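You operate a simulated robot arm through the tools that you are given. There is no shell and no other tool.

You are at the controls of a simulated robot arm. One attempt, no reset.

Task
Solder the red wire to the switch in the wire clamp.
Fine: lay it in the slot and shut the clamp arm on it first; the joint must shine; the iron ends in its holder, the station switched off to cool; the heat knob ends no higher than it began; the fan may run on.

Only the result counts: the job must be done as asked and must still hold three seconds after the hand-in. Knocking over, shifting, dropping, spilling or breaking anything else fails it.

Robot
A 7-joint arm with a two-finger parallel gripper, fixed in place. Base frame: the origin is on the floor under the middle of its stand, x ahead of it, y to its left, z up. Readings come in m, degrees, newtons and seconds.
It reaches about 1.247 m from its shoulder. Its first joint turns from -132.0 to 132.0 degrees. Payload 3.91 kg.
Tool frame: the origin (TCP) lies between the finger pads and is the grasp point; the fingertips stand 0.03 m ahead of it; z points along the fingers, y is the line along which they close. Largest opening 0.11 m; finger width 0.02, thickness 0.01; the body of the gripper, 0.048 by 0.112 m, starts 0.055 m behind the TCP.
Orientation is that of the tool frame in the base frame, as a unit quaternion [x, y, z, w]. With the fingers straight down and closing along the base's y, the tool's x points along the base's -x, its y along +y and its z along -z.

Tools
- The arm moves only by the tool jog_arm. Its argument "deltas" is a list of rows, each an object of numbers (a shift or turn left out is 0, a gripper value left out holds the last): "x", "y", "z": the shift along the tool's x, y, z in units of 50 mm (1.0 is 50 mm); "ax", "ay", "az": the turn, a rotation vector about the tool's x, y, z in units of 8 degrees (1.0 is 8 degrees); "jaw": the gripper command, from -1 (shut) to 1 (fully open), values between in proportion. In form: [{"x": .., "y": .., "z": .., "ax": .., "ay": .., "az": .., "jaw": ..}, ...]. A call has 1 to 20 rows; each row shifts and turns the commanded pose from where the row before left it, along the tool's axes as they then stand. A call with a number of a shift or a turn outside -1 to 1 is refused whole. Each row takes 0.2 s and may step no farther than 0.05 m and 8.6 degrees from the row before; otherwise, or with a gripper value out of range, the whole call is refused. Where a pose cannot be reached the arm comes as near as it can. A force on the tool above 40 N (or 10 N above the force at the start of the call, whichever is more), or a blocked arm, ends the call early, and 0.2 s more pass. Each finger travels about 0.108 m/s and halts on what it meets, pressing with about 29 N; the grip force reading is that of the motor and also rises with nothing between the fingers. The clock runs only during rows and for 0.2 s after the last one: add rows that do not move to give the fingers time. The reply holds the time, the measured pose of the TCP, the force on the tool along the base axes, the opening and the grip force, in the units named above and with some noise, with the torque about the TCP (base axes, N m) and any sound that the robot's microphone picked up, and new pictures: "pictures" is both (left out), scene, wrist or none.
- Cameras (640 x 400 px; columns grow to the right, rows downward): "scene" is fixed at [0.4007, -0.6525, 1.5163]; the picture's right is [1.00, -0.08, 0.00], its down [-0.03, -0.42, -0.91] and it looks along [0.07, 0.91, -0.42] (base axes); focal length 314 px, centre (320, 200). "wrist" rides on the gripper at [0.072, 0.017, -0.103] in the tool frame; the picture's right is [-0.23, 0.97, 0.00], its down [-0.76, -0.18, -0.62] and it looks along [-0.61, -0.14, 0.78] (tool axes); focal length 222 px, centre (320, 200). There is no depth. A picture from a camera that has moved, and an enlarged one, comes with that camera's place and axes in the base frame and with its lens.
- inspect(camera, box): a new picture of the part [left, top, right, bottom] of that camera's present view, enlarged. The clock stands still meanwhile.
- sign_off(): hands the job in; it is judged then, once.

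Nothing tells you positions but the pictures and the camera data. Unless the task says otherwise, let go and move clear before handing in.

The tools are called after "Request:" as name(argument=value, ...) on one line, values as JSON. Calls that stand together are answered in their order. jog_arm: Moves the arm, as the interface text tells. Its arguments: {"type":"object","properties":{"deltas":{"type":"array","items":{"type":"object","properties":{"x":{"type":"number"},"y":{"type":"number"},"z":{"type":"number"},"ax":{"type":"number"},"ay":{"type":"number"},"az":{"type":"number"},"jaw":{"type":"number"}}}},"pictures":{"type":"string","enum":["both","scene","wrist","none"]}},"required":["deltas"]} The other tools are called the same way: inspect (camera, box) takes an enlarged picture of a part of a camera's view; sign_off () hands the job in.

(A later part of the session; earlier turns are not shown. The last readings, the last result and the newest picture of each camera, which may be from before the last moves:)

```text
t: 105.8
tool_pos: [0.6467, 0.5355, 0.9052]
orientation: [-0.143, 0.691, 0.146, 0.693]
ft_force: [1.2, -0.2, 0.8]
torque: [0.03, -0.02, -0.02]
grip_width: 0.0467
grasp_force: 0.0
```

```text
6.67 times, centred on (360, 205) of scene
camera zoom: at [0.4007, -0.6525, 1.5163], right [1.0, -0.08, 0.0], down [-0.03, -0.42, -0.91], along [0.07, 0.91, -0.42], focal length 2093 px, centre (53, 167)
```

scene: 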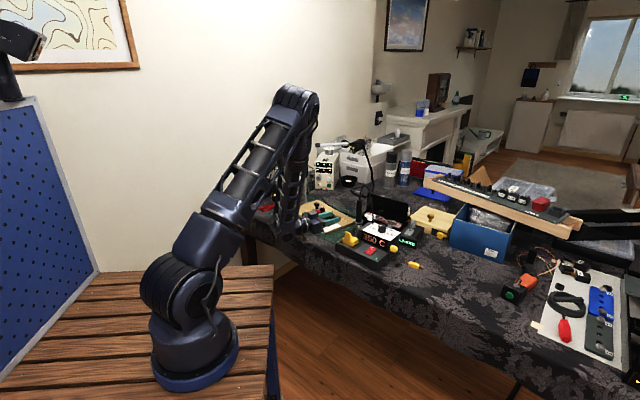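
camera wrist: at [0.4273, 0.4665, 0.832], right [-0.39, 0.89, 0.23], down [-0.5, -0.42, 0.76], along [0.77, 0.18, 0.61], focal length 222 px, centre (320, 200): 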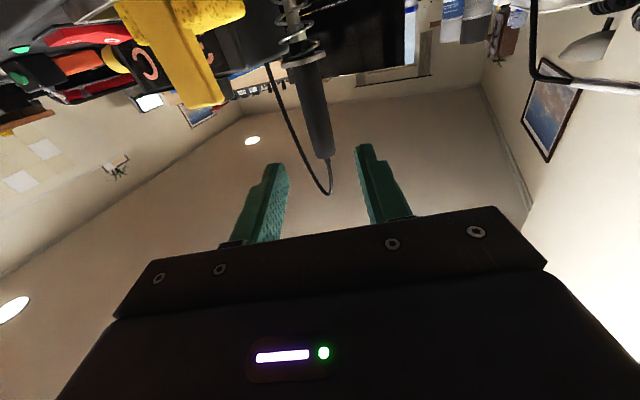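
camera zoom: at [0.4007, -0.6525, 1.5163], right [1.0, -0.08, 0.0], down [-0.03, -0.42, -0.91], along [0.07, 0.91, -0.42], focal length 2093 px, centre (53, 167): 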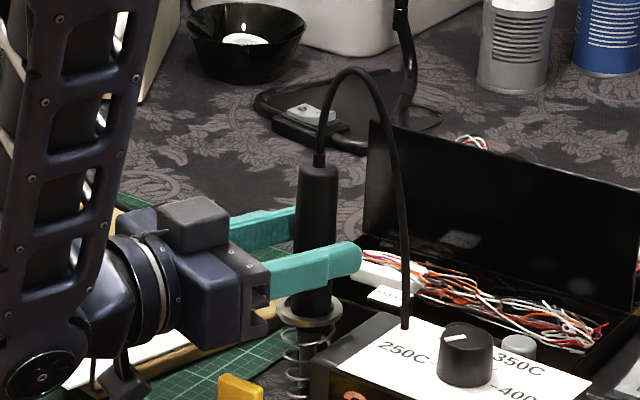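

The handle is between the pads again. I'll close and lift the iron.

Request:
jog_arm(deltas=[{"jaw": -0.4}, {"jaw": -1}, {"jaw": -1}, {"jaw": -1}, {}], pictures="none")

Request:
inspect(camera="scene", box=[320, 175, 400, 235])

```text
t: 107.0
tool_pos: [0.6463, 0.5352, 0.9045]
orientation: [-0.142, 0.691, 0.146, 0.693]
ft_force: [0.1, 0.9, 0.0]
torque: [0.11, 0.05, 0.02]
grip_width: 0.0238
grasp_force: 28.9
```

```text
6.67 times, centred on (360, 205) of scene
camera zoom: at [0.4007, -0.6525, 1.5163], right [1.0, -0.08, 0.0], down [-0.03, -0.42, -0.91], along [0.07, 0.91, -0.42], focal length 2093 px, centre (53, 167)
```

zoom: 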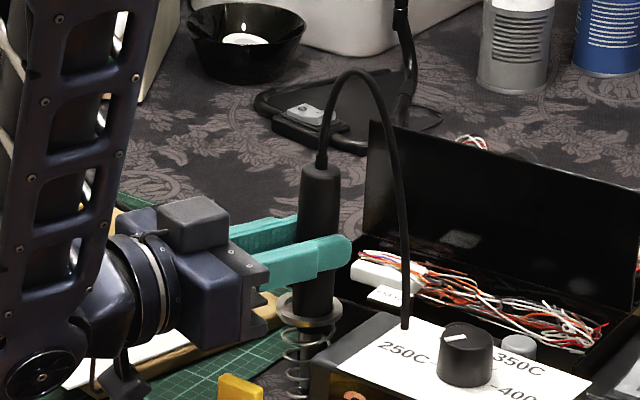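

The iron is held. I'll lift it straight up and carry it over the clamp pad at safe height.

Request:
jog_arm(deltas=[{"x": -0.3}, {"x": -0.5}, {"x": -0.7}, {"x": -0.7}, {"x": -0.7}, {}, {"y": 0.799, "z": -0.149}, {"y": 0.799, "z": -0.149}, {"y": 0.799, "z": -0.149}, {"y": 0.799, "z": -0.149}, {"y": 0.799, "z": -0.149}, {"y": 0.799, "z": -0.149}, {}, {}], pictures="both")

Request:
inspect(camera="scene", box=[296, 160, 376, 220])

Request:
inspect(camera="scene", box=[306, 185, 346, 220])

```text
t: 110.0
tool_pos: [0.5076, 0.7396, 1.049]
orientation: [-0.144, 0.692, 0.145, 0.693]
ft_force: [0.1, -0.8, -0.2]
torque: [0.03, 0.02, 0.01]
grip_width: 0.024
grasp_force: 29.3
camera wrist: at [0.4062, 0.7143, 0.9774], right [-0.39, 0.89, 0.23], down [-0.5, -0.41, 0.76], along [0.77, 0.18, 0.61], focal length 222 px, centre (320, 200)
```

scene: 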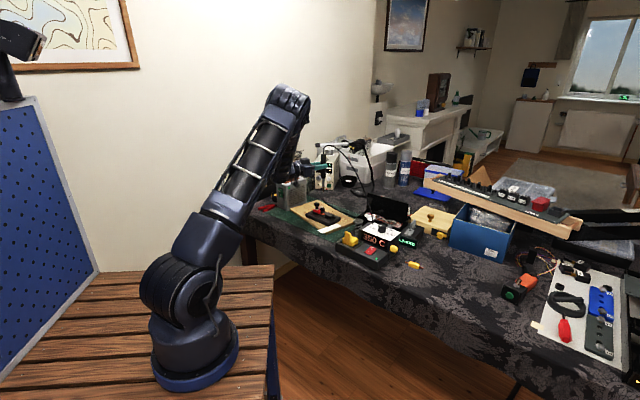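
wrist: 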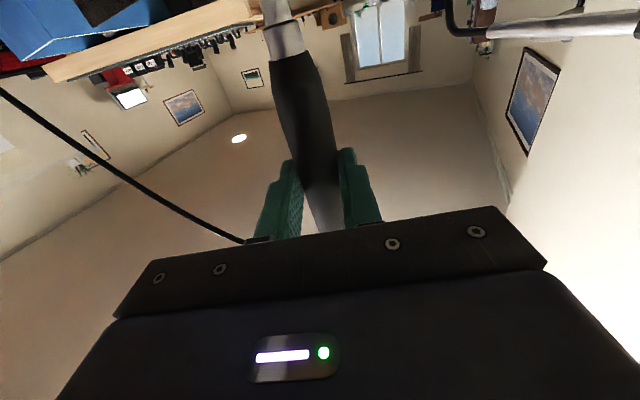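

```text
6.67 times, centred on (336, 190) of scene
camera zoom: at [0.4007, -0.6525, 1.5163], right [1.0, -0.08, 0.0], down [-0.03, -0.42, -0.91], along [0.07, 0.91, -0.42], focal length 2093 px, centre (213, 267)
```

zoom: 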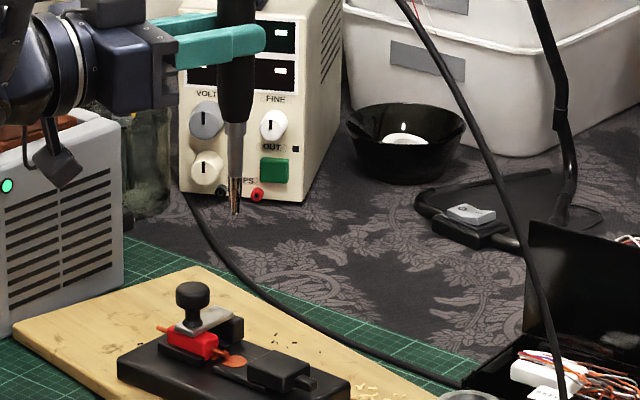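

```text
11.43 times, centred on (326, 202) of scene
camera zoom: at [0.4007, -0.6525, 1.5163], right [1.0, -0.08, 0.0], down [-0.03, -0.42, -0.91], along [0.07, 0.91, -0.42], focal length 3588 px, centre (251, 171)
```

zoom: 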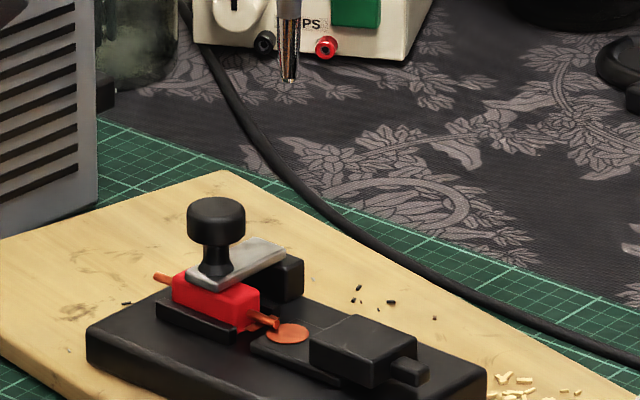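

The iron hangs above the clamp with its tip in line with the pad. I'll lower it part way and compare tip and pad closely.

Request:
jog_arm(deltas=[{"z": -0.09, "y": -0.026}, {"x": 0.6}, {"x": 0.6}, {"x": 0.5}, {}, {}], pictures="none")

Request:
inspect(camera="scene", box=[310, 195, 342, 219])

```text
t: 111.4
tool_pos: [0.5072, 0.7339, 0.9647]
orientation: [-0.142, 0.691, 0.146, 0.693]
ft_force: [-0.1, -0.2, -0.9]
torque: [-0.01, 0.01, 0.0]
grip_width: 0.0239
grasp_force: 29.0
```

```text
16.00 times, centred on (326, 207) of scene
camera zoom: at [0.4007, -0.6525, 1.5163], right [1.0, -0.08, 0.0], down [-0.03, -0.42, -0.91], along [0.07, 0.91, -0.42], focal length 5023 px, centre (224, 88)
```

zoom: 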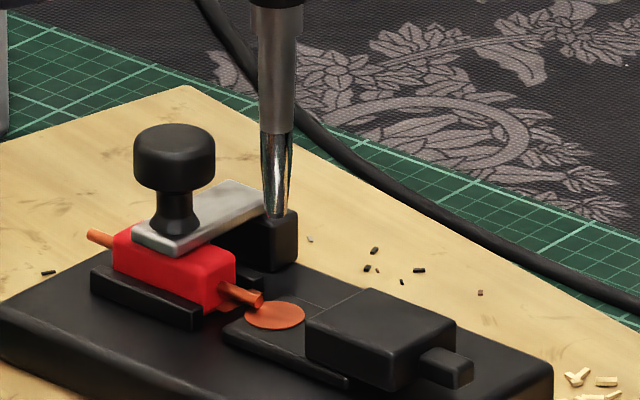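

The tip is directly above the pad, about 3 cm up. I'll nudge it 3 mm towards the wire's lead and lower another 2 cm.

Request:
jog_arm(deltas=[{"z": -0.055, "y": 0.024}, {"x": 0.2}, {"x": 0.2}, {}, {}], pictures="none")

Request:
inspect(camera="scene", box=[310, 195, 342, 219])

```text
t: 112.6
tool_pos: [0.5025, 0.7345, 0.9478]
orientation: [-0.144, 0.691, 0.146, 0.693]
ft_force: [-0.1, 0.3, -1.3]
torque: [0.03, 0.03, 0.01]
grip_width: 0.024
grasp_force: 29.2
```

```text
16.00 times, centred on (326, 207) of scene
camera zoom: at [0.4007, -0.6525, 1.5163], right [1.0, -0.08, 0.0], down [-0.03, -0.42, -0.91], along [0.07, 0.91, -0.42], focal length 5023 px, centre (224, 88)
```

zoom: 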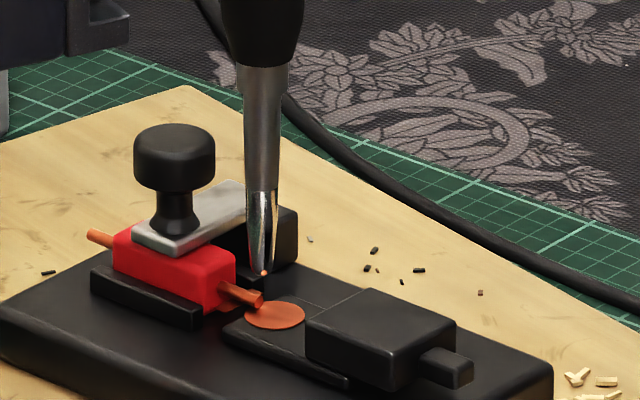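

The tip is 1 cm above the joint, showing the pad's reflection. I'll lower in 4 mm steps.

Request:
jog_arm(deltas=[{"z": 0.025, "y": -0.01, "x": 0.08}, {"x": 0.06}, {}, {}], pictures="none")

Request:
inspect(camera="scene", box=[310, 195, 342, 219])

```text
t: 113.6
tool_pos: [0.5028, 0.7335, 0.94]
orientation: [-0.143, 0.691, 0.146, 0.693]
ft_force: [0.0, 0.0, -0.8]
torque: [0.01, -0.01, 0.03]
grip_width: 0.0237
grasp_force: 28.5
```

```text
16.00 times, centred on (326, 207) of scene
camera zoom: at [0.4007, -0.6525, 1.5163], right [1.0, -0.08, 0.0], down [-0.03, -0.42, -0.91], along [0.07, 0.91, -0.42], focal length 5023 px, centre (224, 88)
```

zoom: 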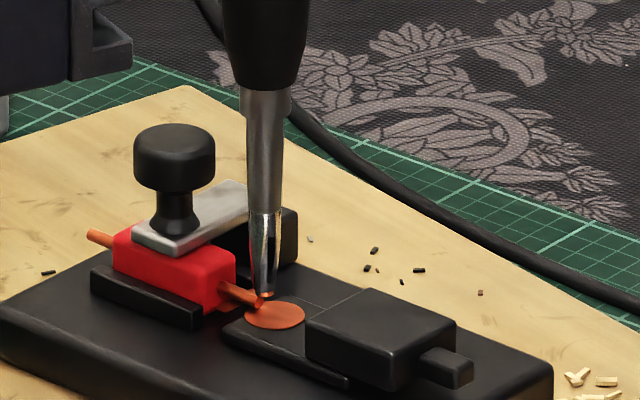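

The tip looks to be right at the lead's end; no contact force yet. I'll zoom in closer.

Request:
inspect(camera="scene", box=[316, 206, 332, 217])

```text
16.00 times, centred on (324, 212) of scene
camera zoom: at [0.4007, -0.6525, 1.5163], right [1.0, -0.08, 0.0], down [-0.03, -0.42, -0.91], along [0.07, 0.91, -0.42], focal length 5023 px, centre (256, 16)
```

zoom: 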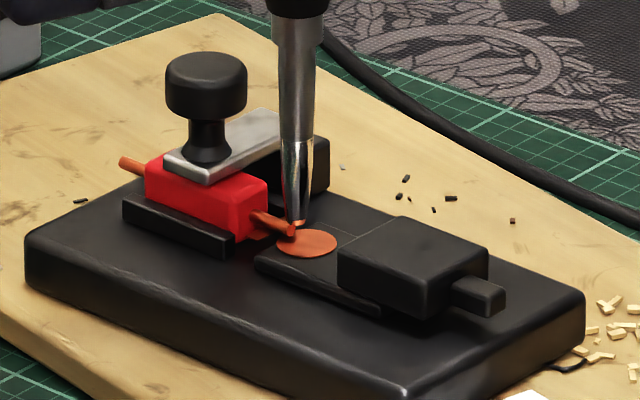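

The tip is still about 6 mm above the pad. I'll lower 3 mm at a time, checking the force.

Request:
jog_arm(deltas=[{"x": 0.06}, {}, {}], pictures="none")

Request:
inspect(camera="scene", box=[310, 198, 342, 218])

```text
t: 114.4
tool_pos: [0.5043, 0.734, 0.9386]
orientation: [-0.142, 0.691, 0.146, 0.694]
ft_force: [2.0, 0.7, 21.1]
torque: [0.21, -0.39, 0.0]
grip_width: 0.024
grasp_force: 29.3
```

```text
16.00 times, centred on (326, 208) of scene
camera zoom: at [0.4007, -0.6525, 1.5163], right [1.0, -0.08, 0.0], down [-0.03, -0.42, -0.91], along [0.07, 0.91, -0.42], focal length 5023 px, centre (224, 72)
```

zoom: 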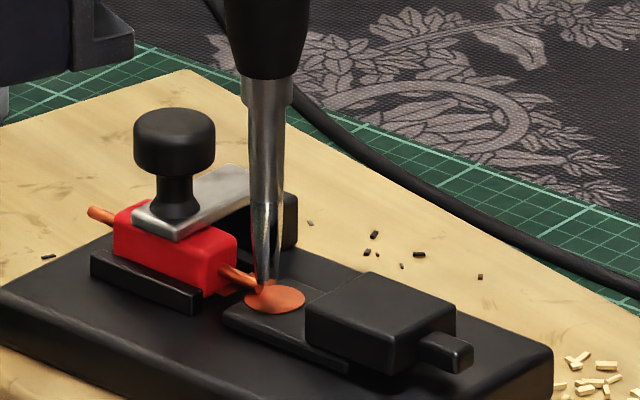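

The tip is touching (21 N). I'll ease off a little and hold for a second, watching the joint and listening.

Request:
jog_arm(deltas=[{"x": -0.03}, {}, {}, {}, {}], pictures="none")

Request:
inspect(camera="scene", box=[310, 198, 342, 218])

```text
t: 115.6
tool_pos: [0.5038, 0.7333, 0.9384]
orientation: [-0.142, 0.691, 0.145, 0.693]
ft_force: [1.1, -0.9, 16.3]
torque: [0.08, -0.33, -0.02]
grip_width: 0.0236
grasp_force: 29.1
```

```text
16.00 times, centred on (326, 208) of scene
camera zoom: at [0.4007, -0.6525, 1.5163], right [1.0, -0.08, 0.0], down [-0.03, -0.42, -0.91], along [0.07, 0.91, -0.42], focal length 5023 px, centre (224, 72)
```

zoom: 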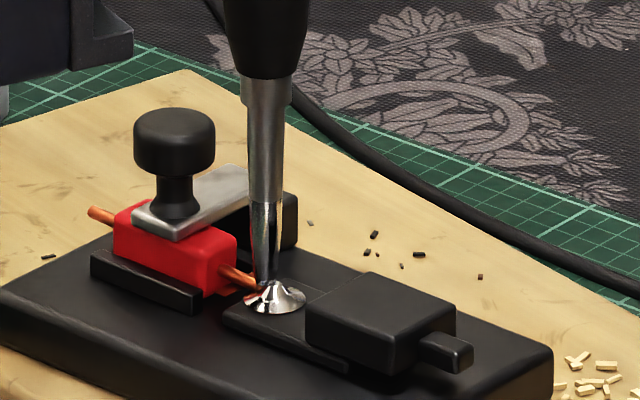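

The joint has formed: a bright, shiny cone of solder joins the lead and pad. I'll lift the iron away right now.

Request:
jog_arm(deltas=[{"x": -0.2}, {"x": -0.5}, {"x": -0.6}, {"x": -0.6}, {"x": -0.37}, {}], pictures="scene")

Request:
inspect(camera="scene", box=[310, 198, 342, 218])

Request:
inspect(camera="scene", box=[300, 170, 410, 250])

```text
t: 117.0
tool_pos: [0.5044, 0.7333, 1.0523]
orientation: [-0.142, 0.692, 0.145, 0.693]
ft_force: [0.1, 0.4, -1.3]
torque: [-0.02, 0.01, 0.01]
grip_width: 0.0237
grasp_force: 29.6
```

scene: 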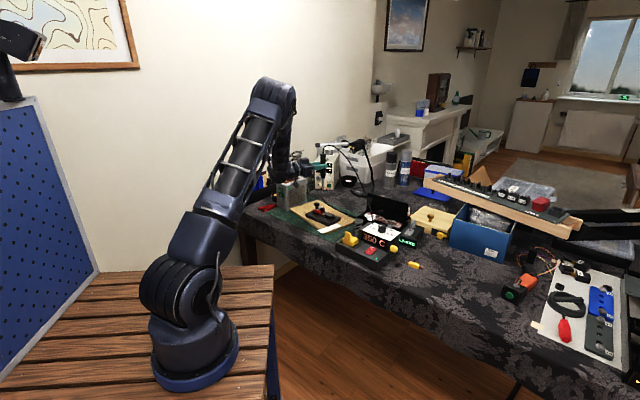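

```text
16.00 times, centred on (326, 208) of scene
camera zoom: at [0.4007, -0.6525, 1.5163], right [1.0, -0.08, 0.0], down [-0.03, -0.42, -0.91], along [0.07, 0.91, -0.42], focal length 5023 px, centre (224, 72)
```

zoom: 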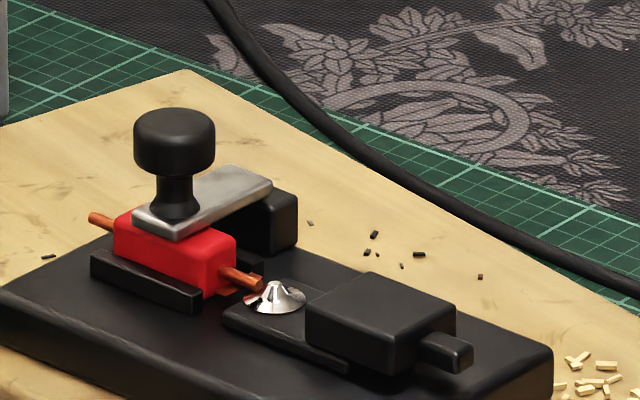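

```text
5.00 times, centred on (355, 210) of scene
camera zoom: at [0.4007, -0.6525, 1.5163], right [1.0, -0.08, 0.0], down [-0.03, -0.42, -0.91], along [0.07, 0.91, -0.42], focal length 1570 px, centre (145, 150)
```

zoom: 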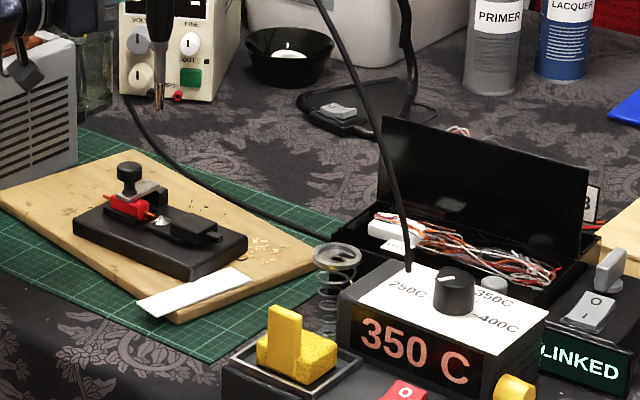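

The joint gleams like a mirror. I'll carry the iron back over its holder and check the alignment before lowering.

Request:
jog_arm(deltas=[{"y": -0.797, "z": 0.169}, {"y": -0.797, "z": 0.169}, {"y": -0.797, "z": 0.169}, {"y": -0.797, "z": 0.169}, {"y": -0.797, "z": 0.169}, {"y": -0.797, "z": 0.169}, {}, {}], pictures="both")

Request:
inspect(camera="scene", box=[330, 170, 390, 240])

```text
t: 118.8
tool_pos: [0.6482, 0.5321, 1.0509]
orientation: [-0.143, 0.691, 0.146, 0.693]
ft_force: [-0.1, -0.2, -1.9]
torque: [-0.04, 0.01, 0.02]
grip_width: 0.0238
grasp_force: 29.1
camera wrist: at [0.5473, 0.5071, 0.9772], right [-0.39, 0.89, 0.23], down [-0.5, -0.41, 0.76], along [0.77, 0.18, 0.61], focal length 222 px, centre (320, 200)
```

scene: 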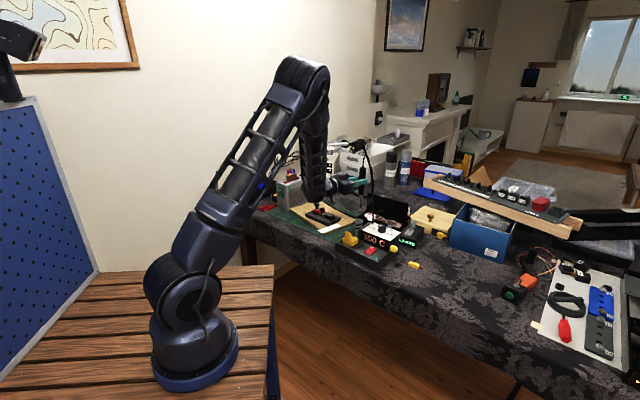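
wrist: 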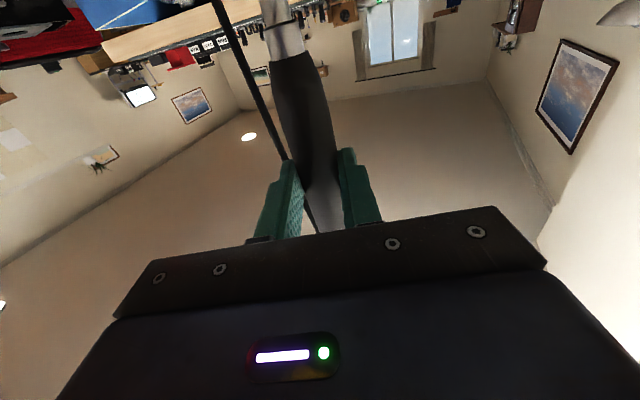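

```text
5.71 times, centred on (360, 205) of scene
camera zoom: at [0.4007, -0.6525, 1.5163], right [1.0, -0.08, 0.0], down [-0.03, -0.42, -0.91], along [0.07, 0.91, -0.42], focal length 1794 px, centre (91, 171)
```

zoom: 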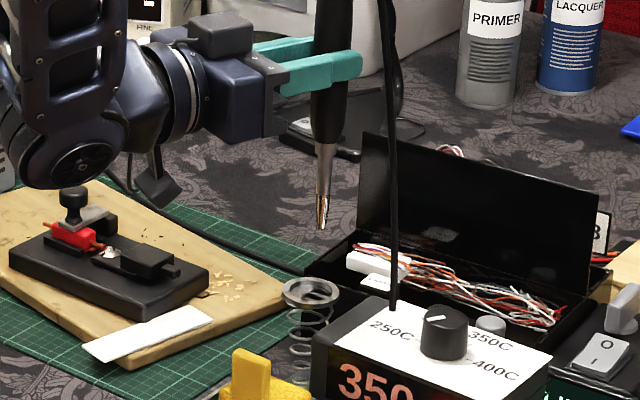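

The iron is back above its spring; the tip sits a few millimetres to the right of centre. I'll correct that and lower to just above the ring.

Request:
jog_arm(deltas=[{"z": -0.05, "y": 0.087}, {"x": 0.45}, {"x": 0.4}, {}, {}], pictures="none")

Request:
inspect(camera="scene", box=[340, 195, 380, 235])

Request:
inspect(camera="wrist", box=[200, 0, 440, 150])

```text
t: 120.0
tool_pos: [0.6428, 0.5379, 1.0083]
orientation: [-0.142, 0.691, 0.146, 0.693]
ft_force: [0.0, -1.4, -0.2]
torque: [0.01, 0.02, 0.01]
grip_width: 0.024
grasp_force: 28.9
```

```text
10.00 times, centred on (360, 215) of scene
camera zoom: at [0.4007, -0.6525, 1.5163], right [1.0, -0.08, 0.0], down [-0.03, -0.42, -0.91], along [0.07, 0.91, -0.42], focal length 3140 px, centre (-80, 50)
```

zoom: 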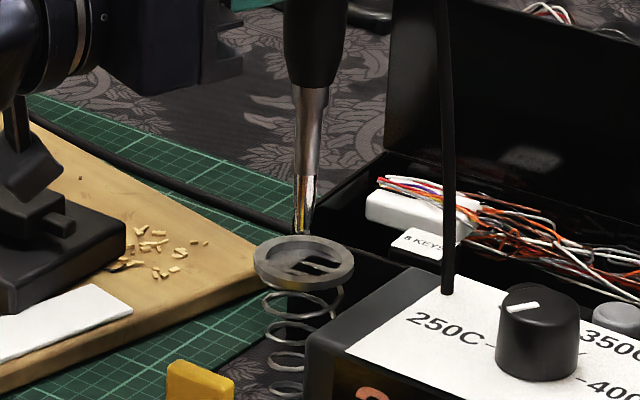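

```text
2.67 times, centred on (320, 75) of wrist
camera zoom: at [0.5421, 0.5122, 0.9351], right [-0.39, 0.89, 0.23], down [-0.5, -0.41, 0.76], along [0.77, 0.18, 0.61], focal length 592 px, centre (320, 533)
```

zoom: 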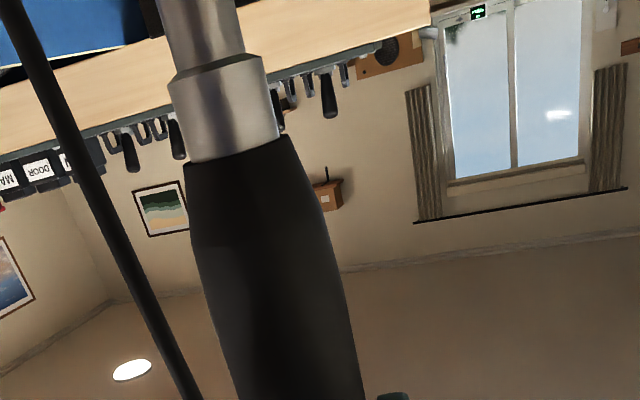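

The tip is on the same line it followed when it came out. I'll lower it into the spring in two stages.

Request:
jog_arm(deltas=[{"x": 0.3}, {"x": 0.35}, {"x": 0.35}, {}], pictures="none")

Request:
inspect(camera="scene", box=[340, 195, 380, 235])

Request:
inspect(camera="wrist", box=[200, 0, 440, 150])

```text
t: 121.0
tool_pos: [0.643, 0.5383, 0.9576]
orientation: [-0.143, 0.692, 0.145, 0.693]
ft_force: [0.3, -0.8, -0.3]
torque: [0.01, 0.01, -0.02]
grip_width: 0.0238
grasp_force: 29.2
```

```text
10.00 times, centred on (360, 215) of scene
camera zoom: at [0.4007, -0.6525, 1.5163], right [1.0, -0.08, 0.0], down [-0.03, -0.42, -0.91], along [0.07, 0.91, -0.42], focal length 3140 px, centre (-80, 50)
```

zoom: 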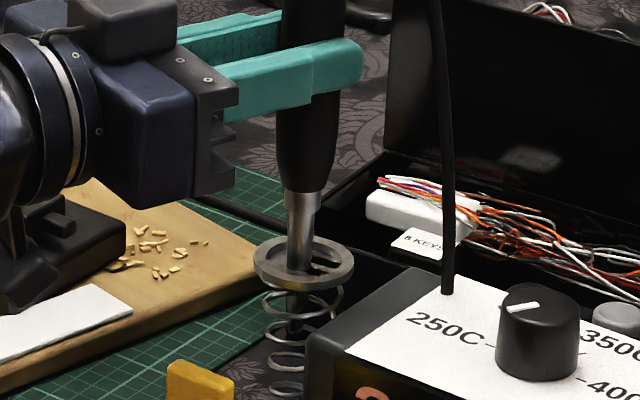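

```text
2.67 times, centred on (320, 75) of wrist
camera zoom: at [0.5412, 0.5124, 0.8851], right [-0.39, 0.89, 0.23], down [-0.5, -0.42, 0.76], along [0.77, 0.18, 0.61], focal length 592 px, centre (320, 533)
```

zoom: 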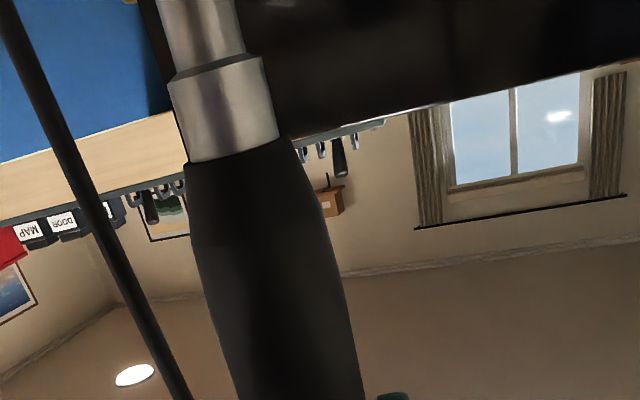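

The shaft is inside the ring. I'll lower the rest of the way.

Request:
jog_arm(deltas=[{"x": 0.35}, {"x": 0.35}, {"x": 0.2}, {"x": 0.13}, {}, {}], pictures="none")

Request:
inspect(camera="scene", box=[340, 195, 380, 235])

Request:
inspect(camera="wrist", box=[200, 0, 440, 200])

```text
t: 122.4
tool_pos: [0.641, 0.5372, 0.9071]
orientation: [-0.142, 0.691, 0.146, 0.693]
ft_force: [0.8, -0.1, -1.2]
torque: [-0.02, 0.04, 0.01]
grip_width: 0.0238
grasp_force: 28.8
```

```text
10.00 times, centred on (360, 215) of scene
camera zoom: at [0.4007, -0.6525, 1.5163], right [1.0, -0.08, 0.0], down [-0.03, -0.42, -0.91], along [0.07, 0.91, -0.42], focal length 3140 px, centre (-80, 50)
```

zoom: 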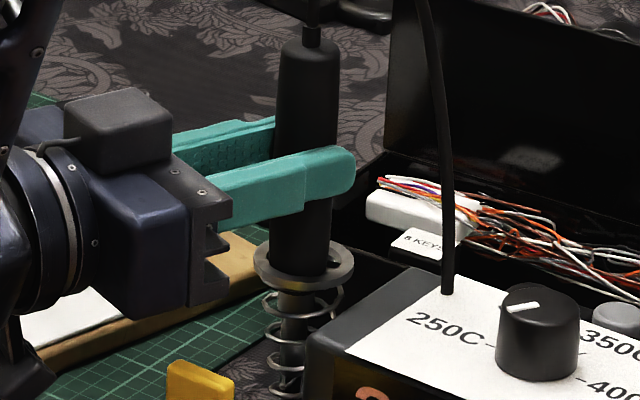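

```text
2.00 times, centred on (320, 100) of wrist
camera zoom: at [0.5407, 0.5117, 0.8349], right [-0.39, 0.89, 0.23], down [-0.5, -0.41, 0.76], along [0.77, 0.18, 0.61], focal length 444 px, centre (320, 400)
```

zoom: 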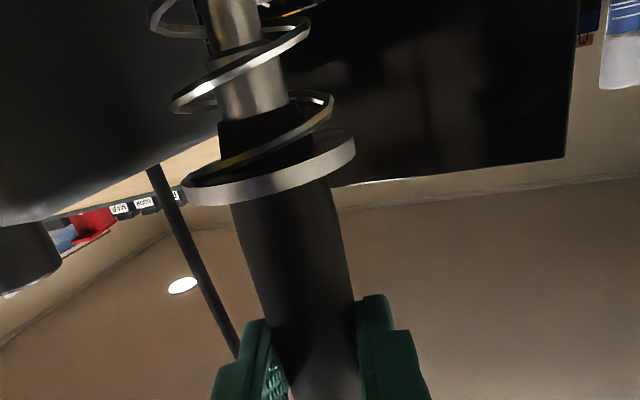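

The iron is fully down in its holder with no side load. I'll release and back away the same way.

Request:
jog_arm(deltas=[{"jaw": -0.5}, {"jaw": -0.3}, {"jaw": -0.15}, {}, {}], pictures="none")

Request:
inspect(camera="scene", box=[340, 190, 380, 235])

Request:
inspect(camera="wrist", box=[200, 0, 440, 200])

```text
t: 123.6
tool_pos: [0.641, 0.5367, 0.9077]
orientation: [-0.143, 0.691, 0.147, 0.693]
ft_force: [-0.4, -0.8, -1.1]
torque: [-0.01, 0.0, 0.01]
grip_width: 0.047
grasp_force: 0.1
```

```text
8.89 times, centred on (360, 212) of scene
camera zoom: at [0.4007, -0.6525, 1.5163], right [1.0, -0.08, 0.0], down [-0.03, -0.42, -0.91], along [0.07, 0.91, -0.42], focal length 2791 px, centre (-36, 89)
```

zoom: 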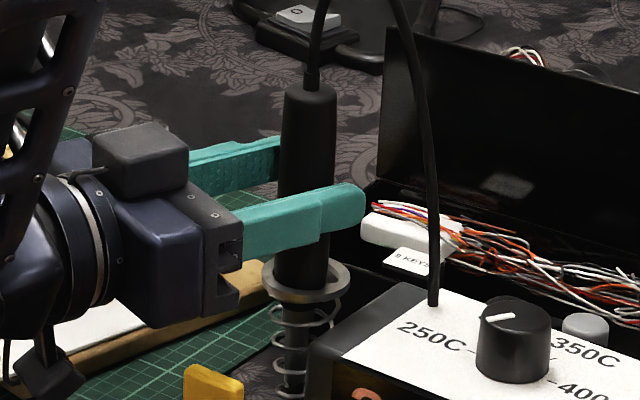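

```text
2.00 times, centred on (320, 100) of wrist
camera zoom: at [0.5407, 0.5117, 0.835], right [-0.39, 0.89, 0.23], down [-0.5, -0.41, 0.76], along [0.77, 0.18, 0.61], focal length 444 px, centre (320, 400)
```

zoom: 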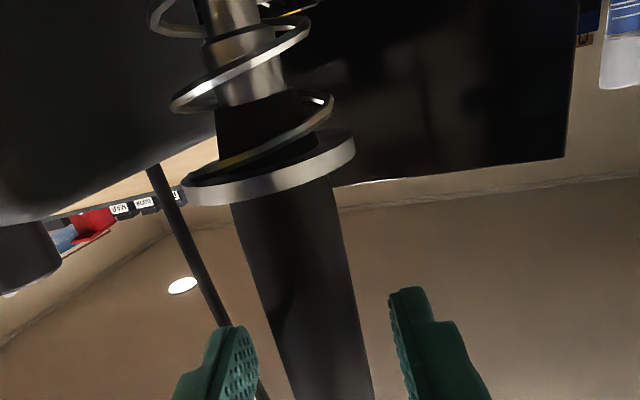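

The iron has settled in the spring. I'll back straight out.

Request:
jog_arm(deltas=[{"z": -0.3}, {"z": -0.6}, {"z": -0.8}, {"z": -0.8}, {}, {}], pictures="both")

Request:
inspect(camera="scene", box=[330, 170, 410, 260])

Request:
inspect(camera="wrist", box=[200, 0, 440, 200])

```text
t: 125.0
tool_pos: [0.5259, 0.4898, 0.9088]
orientation: [-0.143, 0.691, 0.146, 0.693]
ft_force: [-0.1, 0.5, 0.6]
torque: [0.0, 0.01, -0.01]
grip_width: 0.047
grasp_force: 0.1
camera wrist: at [0.4254, 0.4651, 0.8355], right [-0.39, 0.89, 0.23], down [-0.5, -0.42, 0.76], along [0.77, 0.18, 0.61], focal length 222 px, centre (320, 200)
```

scene: 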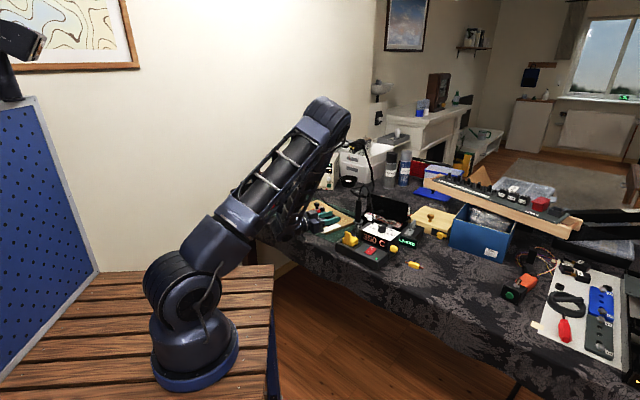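
wrist: 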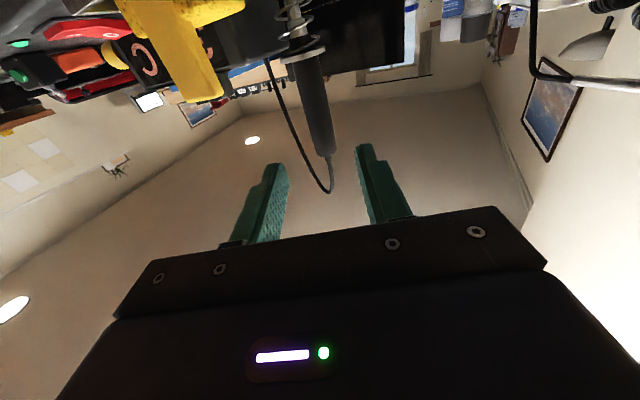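

```text
4.44 times, centred on (370, 215) of scene
camera zoom: at [0.4007, -0.6525, 1.5163], right [1.0, -0.08, 0.0], down [-0.03, -0.42, -0.91], along [0.07, 0.91, -0.42], focal length 1395 px, centre (98, 133)
```

zoom: 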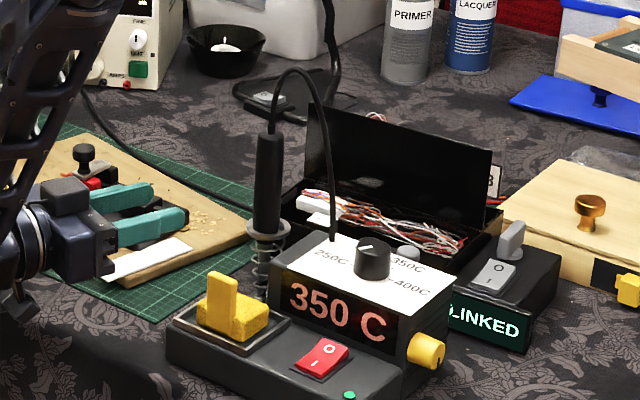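

```text
2.00 times, centred on (320, 100) of wrist
camera zoom: at [0.4254, 0.4651, 0.8355], right [-0.39, 0.89, 0.23], down [-0.5, -0.42, 0.76], along [0.77, 0.18, 0.61], focal length 444 px, centre (320, 400)
```

zoom: 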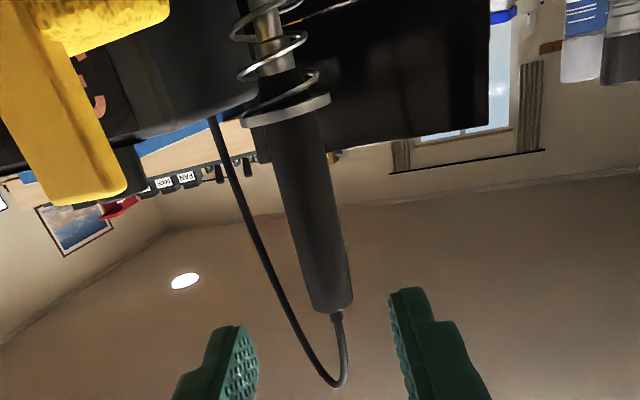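

The iron stands in its holder exactly as before. Next I'll switch the station off: raise, point down, close the fingers and go over the red rocker's "O" end at about (0.696, 0.399).

Request:
jog_arm(deltas=[{"x": -0.935}, {"x": -0.935}, {"x": -0.935}, {"x": -0.935}, {"ay": 0.9375, "jaw": -1}, {"ay": 0.9375}, {"ay": 0.9375}, {"ay": 0.9375}, {"ay": 0.9375}, {"ay": 0.9375}, {"ay": 0.9375}, {"ay": 0.9375}, {"ay": 0.9375}, {"ay": 0.9375}, {"ay": 0.9375}, {"ay": 0.9375}, {"az": -0.833}, {"az": -0.833}, {"az": -0.834}, {}], pictures="none")

Request:
jog_arm(deltas=[{"x": -0.25, "y": -0.911}, {"x": -0.25, "y": -0.911}, {"x": -0.25, "y": -0.911}, {"x": -0.25, "y": -0.911}, {"z": 0.9}, {"z": 0.9}, {"z": 0.9}, {}, {}], pictures="both")

Request:
inspect(camera="wrist", box=[220, 60, 420, 200])

Request:
inspect(camera="scene", box=[330, 190, 410, 260])

```text
t: 129.2
tool_pos: [0.527, 0.4881, 1.0927]
orientation: [-0.372, 0.928, 0.001, 0.001]
ft_force: [0.0, 0.8, 0.3]
torque: [0.02, -0.03, -0.03]
grip_width: 0.0
grasp_force: 29.6
```

```text
t: 131.2
tool_pos: [0.691, 0.3932, 0.96]
orientation: [-0.37, 0.929, 0.002, 0.001]
ft_force: [-1.0, 0.1, -0.3]
torque: [-0.02, 0.0, -0.01]
grip_width: 0.0
grasp_force: 28.7
camera wrist: at [0.627, 0.3551, 1.0629], right [-0.51, 0.86, 0.0], down [0.67, 0.39, 0.63], along [0.54, 0.32, -0.78], focal length 222 px, centre (320, 200)
```

scene: 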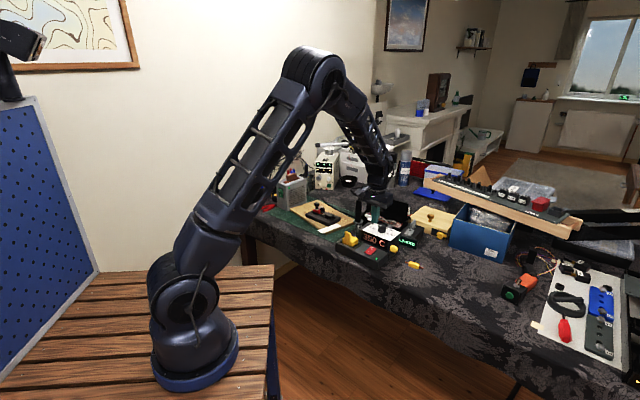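
wrist: 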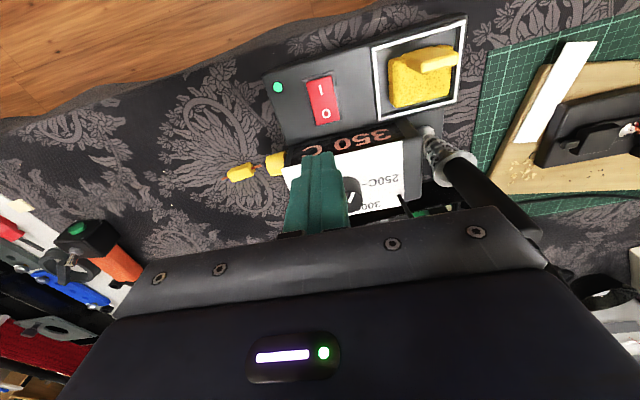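

```text
2.86 times, centred on (320, 130) of wrist
camera zoom: at [0.627, 0.3551, 1.0629], right [-0.51, 0.86, 0.0], down [0.67, 0.39, 0.63], along [0.54, 0.32, -0.78], focal length 635 px, centre (320, 400)
```

zoom: 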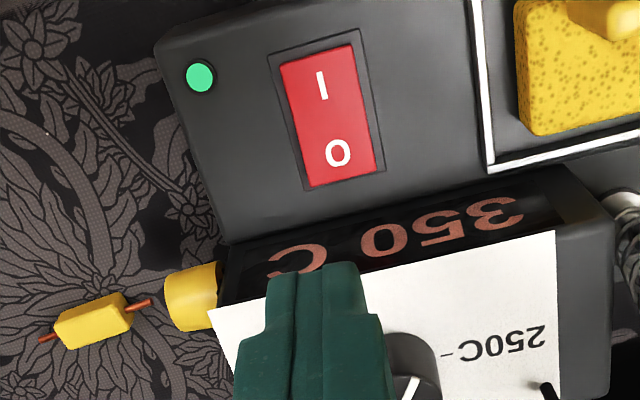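

```text
5.71 times, centred on (370, 225) of scene
camera zoom: at [0.4007, -0.6525, 1.5163], right [1.0, -0.08, 0.0], down [-0.03, -0.42, -0.91], along [0.07, 0.91, -0.42], focal length 1794 px, centre (34, 57)
```

zoom: 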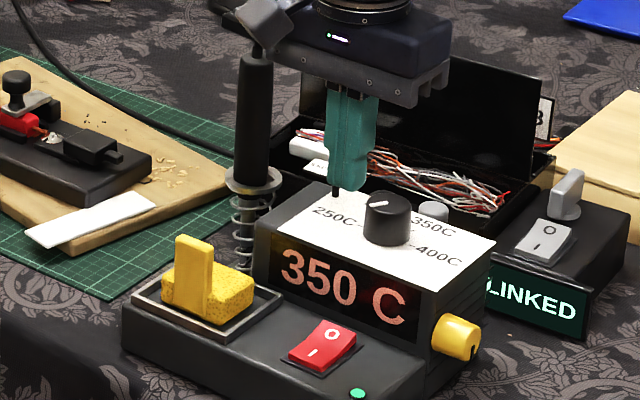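

I have the rocker in view: its "O" half lies 13 mm towards the display from the fingertip, 5 mm to the side. I'll shift over it and come down close.

Request:
jog_arm(deltas=[{"x": -0.26, "y": 0.1}, {"z": 0.8}, {"z": 0.8}, {"z": 0.7}, {}, {}], pictures="none")

Request:
inspect(camera="wrist", box=[240, 100, 400, 220])

Request:
inspect(camera="scene", box=[345, 215, 405, 260])

```text
t: 132.6
tool_pos: [0.6922, 0.4067, 0.8453]
orientation: [-0.371, 0.929, 0.001, 0.001]
ft_force: [0.8, -0.3, 0.2]
torque: [-0.03, 0.02, -0.04]
grip_width: 0.0
grasp_force: 29.2
```

```text
3.33 times, centred on (320, 160) of wrist
camera zoom: at [0.6288, 0.3683, 0.9488], right [-0.51, 0.86, 0.0], down [0.67, 0.39, 0.63], along [0.54, 0.32, -0.78], focal length 740 px, centre (320, 333)
```

zoom: 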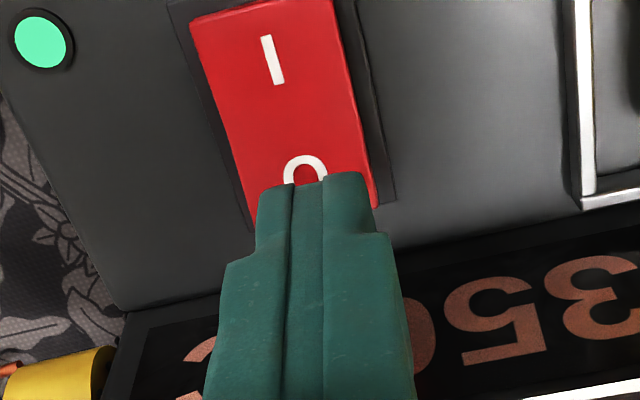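

```text
8.89 times, centred on (375, 238) of scene
camera zoom: at [0.4007, -0.6525, 1.5163], right [1.0, -0.08, 0.0], down [-0.03, -0.42, -0.91], along [0.07, 0.91, -0.42], focal length 2791 px, centre (-169, -133)
```

zoom: 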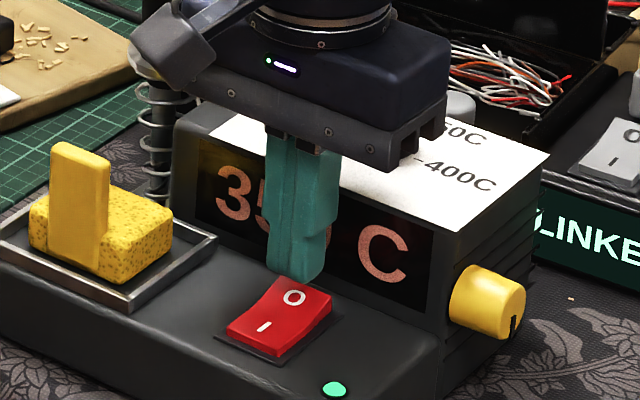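

The fingertip hovers right over the "O" end. I'll press down in small steps.

Request:
jog_arm(deltas=[{"z": 0.1}, {"z": 0.1}, {"z": 0.06}, {}], pictures="none")

Request:
inspect(camera="scene", box=[345, 215, 405, 260])

```text
t: 133.5
tool_pos: [0.694, 0.4053, 0.8343]
orientation: [-0.37, 0.929, 0.003, 0.002]
ft_force: [-0.4, 0.7, 7.6]
torque: [-0.08, 0.08, -0.09]
grip_width: 0.0
grasp_force: 29.3
stopped in row 4: the force on the tool passed its limit at 42 N (the readings are from after the stop); the commanded pose is now the measured one
```

```text
8.89 times, centred on (375, 238) of scene
camera zoom: at [0.4007, -0.6525, 1.5163], right [1.0, -0.08, 0.0], down [-0.03, -0.42, -0.91], along [0.07, 0.91, -0.42], focal length 2791 px, centre (-169, -133)
```

zoom: 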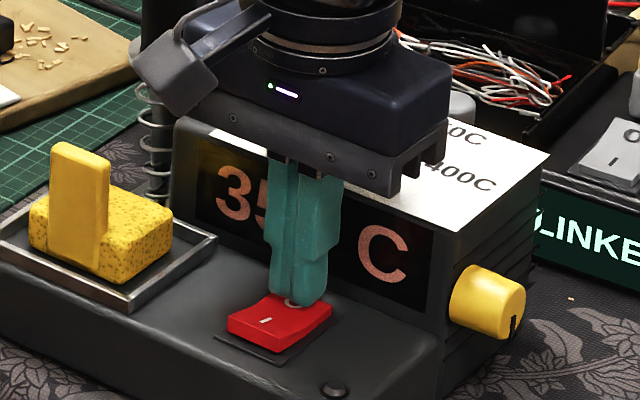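

The rocker tipped to "O" and the green lamp went out. I'll lift off and check the station.

Request:
jog_arm(deltas=[{"z": -0.3}, {"z": -0.8}, {"z": -0.9}, {"z": -0.9}, {"z": -0.9}, {"z": -0.9}, {}], pictures="both")

Request:
inspect(camera="scene", box=[330, 190, 410, 260])

Request:
inspect(camera="scene", box=[300, 190, 350, 225])

```text
t: 135.1
tool_pos: [0.6914, 0.4004, 1.0678]
orientation: [-0.37, 0.929, 0.003, 0.003]
ft_force: [0.8, 0.4, -0.4]
torque: [-0.04, 0.0, 0.02]
grip_width: 0.0001
grasp_force: 29.3
camera wrist: at [0.6282, 0.3634, 1.1707], right [-0.51, 0.86, 0.0], down [0.67, 0.39, 0.63], along [0.54, 0.32, -0.78], focal length 222 px, centre (320, 200)
```

scene: 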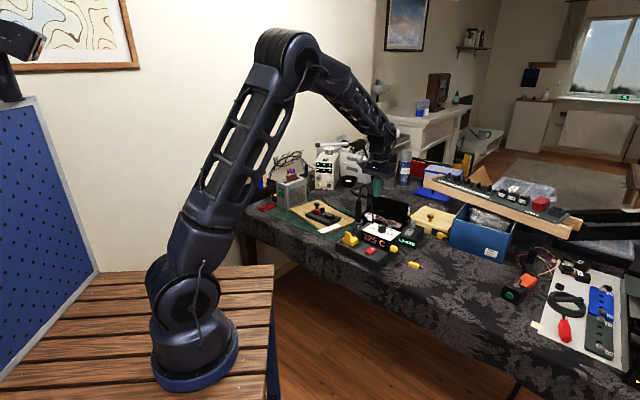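
wrist: 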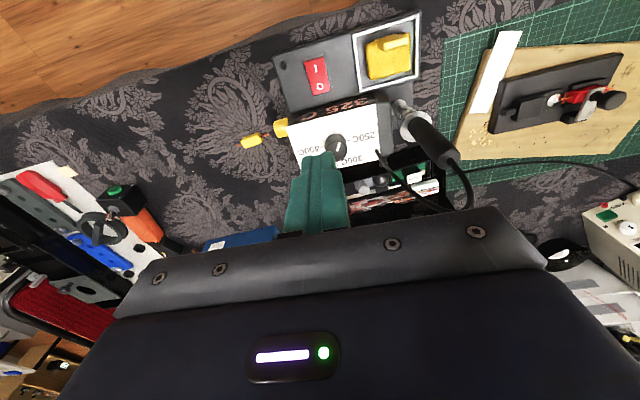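

```text
5.71 times, centred on (370, 225) of scene
camera zoom: at [0.4007, -0.6525, 1.5163], right [1.0, -0.08, 0.0], down [-0.03, -0.42, -0.91], along [0.07, 0.91, -0.42], focal length 1794 px, centre (34, 57)
```

zoom: 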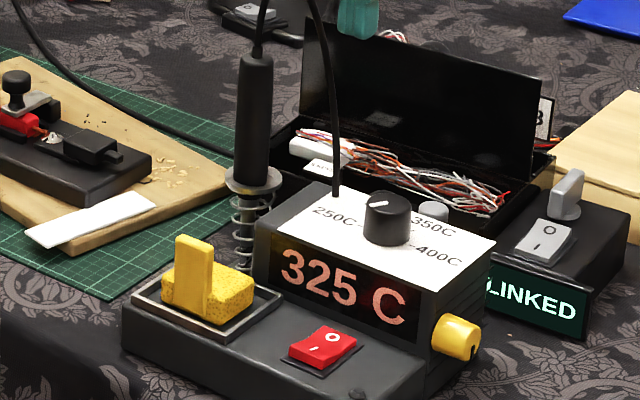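

```text
11.43 times, centred on (325, 208) of scene
camera zoom: at [0.4007, -0.6525, 1.5163], right [1.0, -0.08, 0.0], down [-0.03, -0.42, -0.91], along [0.07, 0.91, -0.42], focal length 3588 px, centre (263, 114)
```

zoom: 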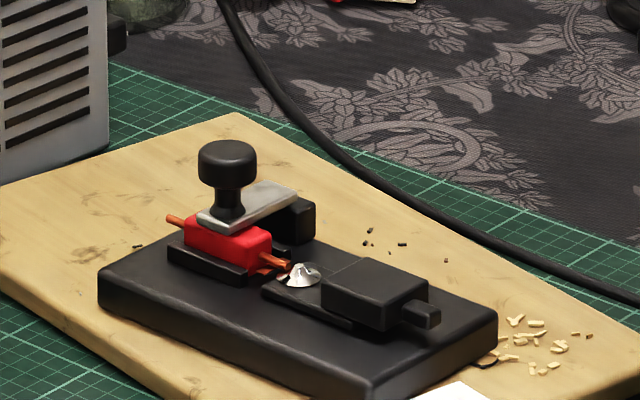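

The station is off and cooling (325 C and falling), and the iron is in its holder. I'll check the knob's angle against the start and look at the joint closely once more.

Request:
inspect(camera="scene", box=[365, 215, 405, 245])

Request:
inspect(camera="scene", box=[310, 198, 342, 218])

Request:
inspect(camera="scene", box=[220, 130, 380, 230])

Request:
inspect(camera="wrist", box=[460, 40, 640, 150])

```text
13.33 times, centred on (385, 230) of scene
camera zoom: at [0.4007, -0.6525, 1.5163], right [1.0, -0.08, 0.0], down [-0.03, -0.42, -0.91], along [0.07, 0.91, -0.42], focal length 4186 px, centre (-547, -200)
```

zoom: 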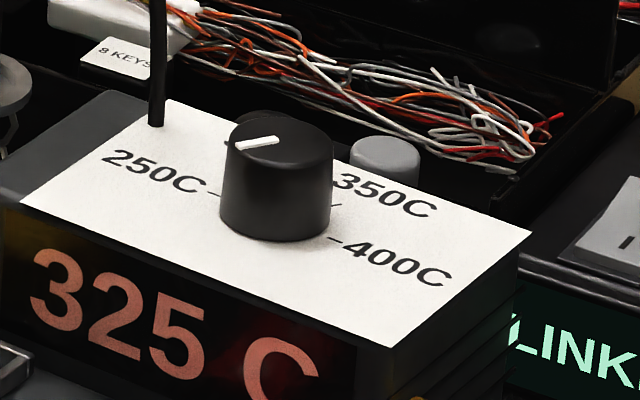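

```text
16.00 times, centred on (326, 208) of scene
camera zoom: at [0.4007, -0.6525, 1.5163], right [1.0, -0.08, 0.0], down [-0.03, -0.42, -0.91], along [0.07, 0.91, -0.42], focal length 5023 px, centre (224, 72)
```

zoom: 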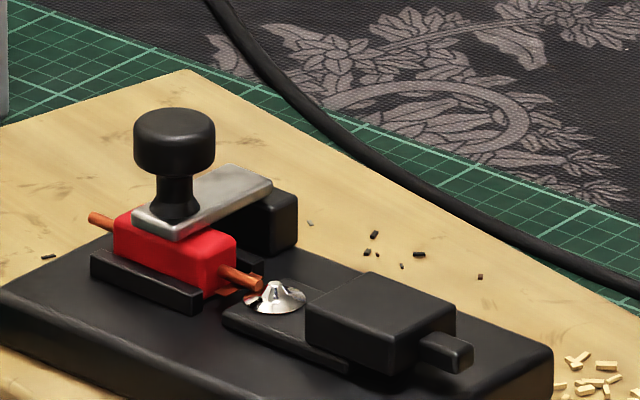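

```text
4.00 times, centred on (300, 180) of scene
camera zoom: at [0.4007, -0.6525, 1.5163], right [1.0, -0.08, 0.0], down [-0.03, -0.42, -0.91], along [0.07, 0.91, -0.42], focal length 1256 px, centre (400, 280)
```

zoom: 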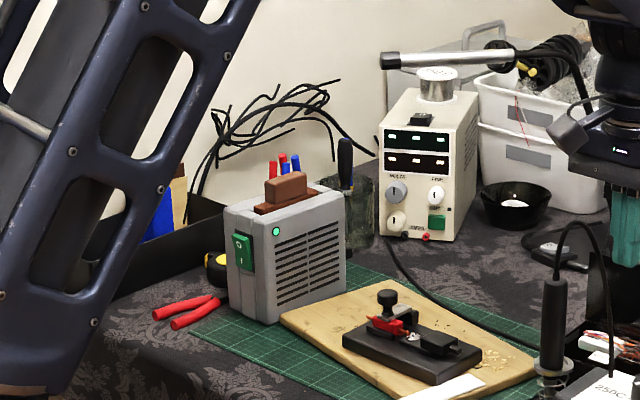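

```text
3.56 times, centred on (550, 95) of wrist
camera zoom: at [0.6282, 0.3634, 1.1707], right [-0.51, 0.86, 0.0], down [0.67, 0.39, 0.63], along [0.54, 0.32, -0.78], focal length 790 px, centre (-498, 573)
```

zoom: 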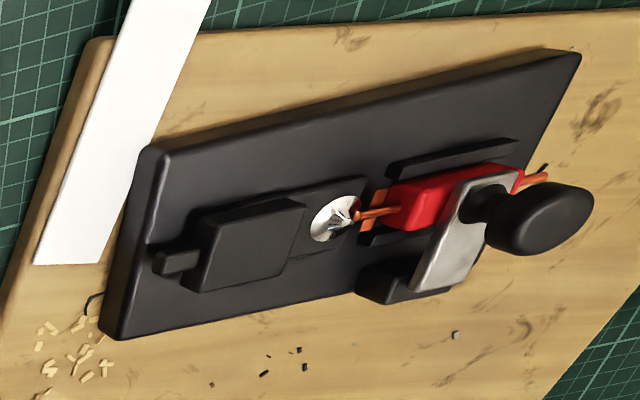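

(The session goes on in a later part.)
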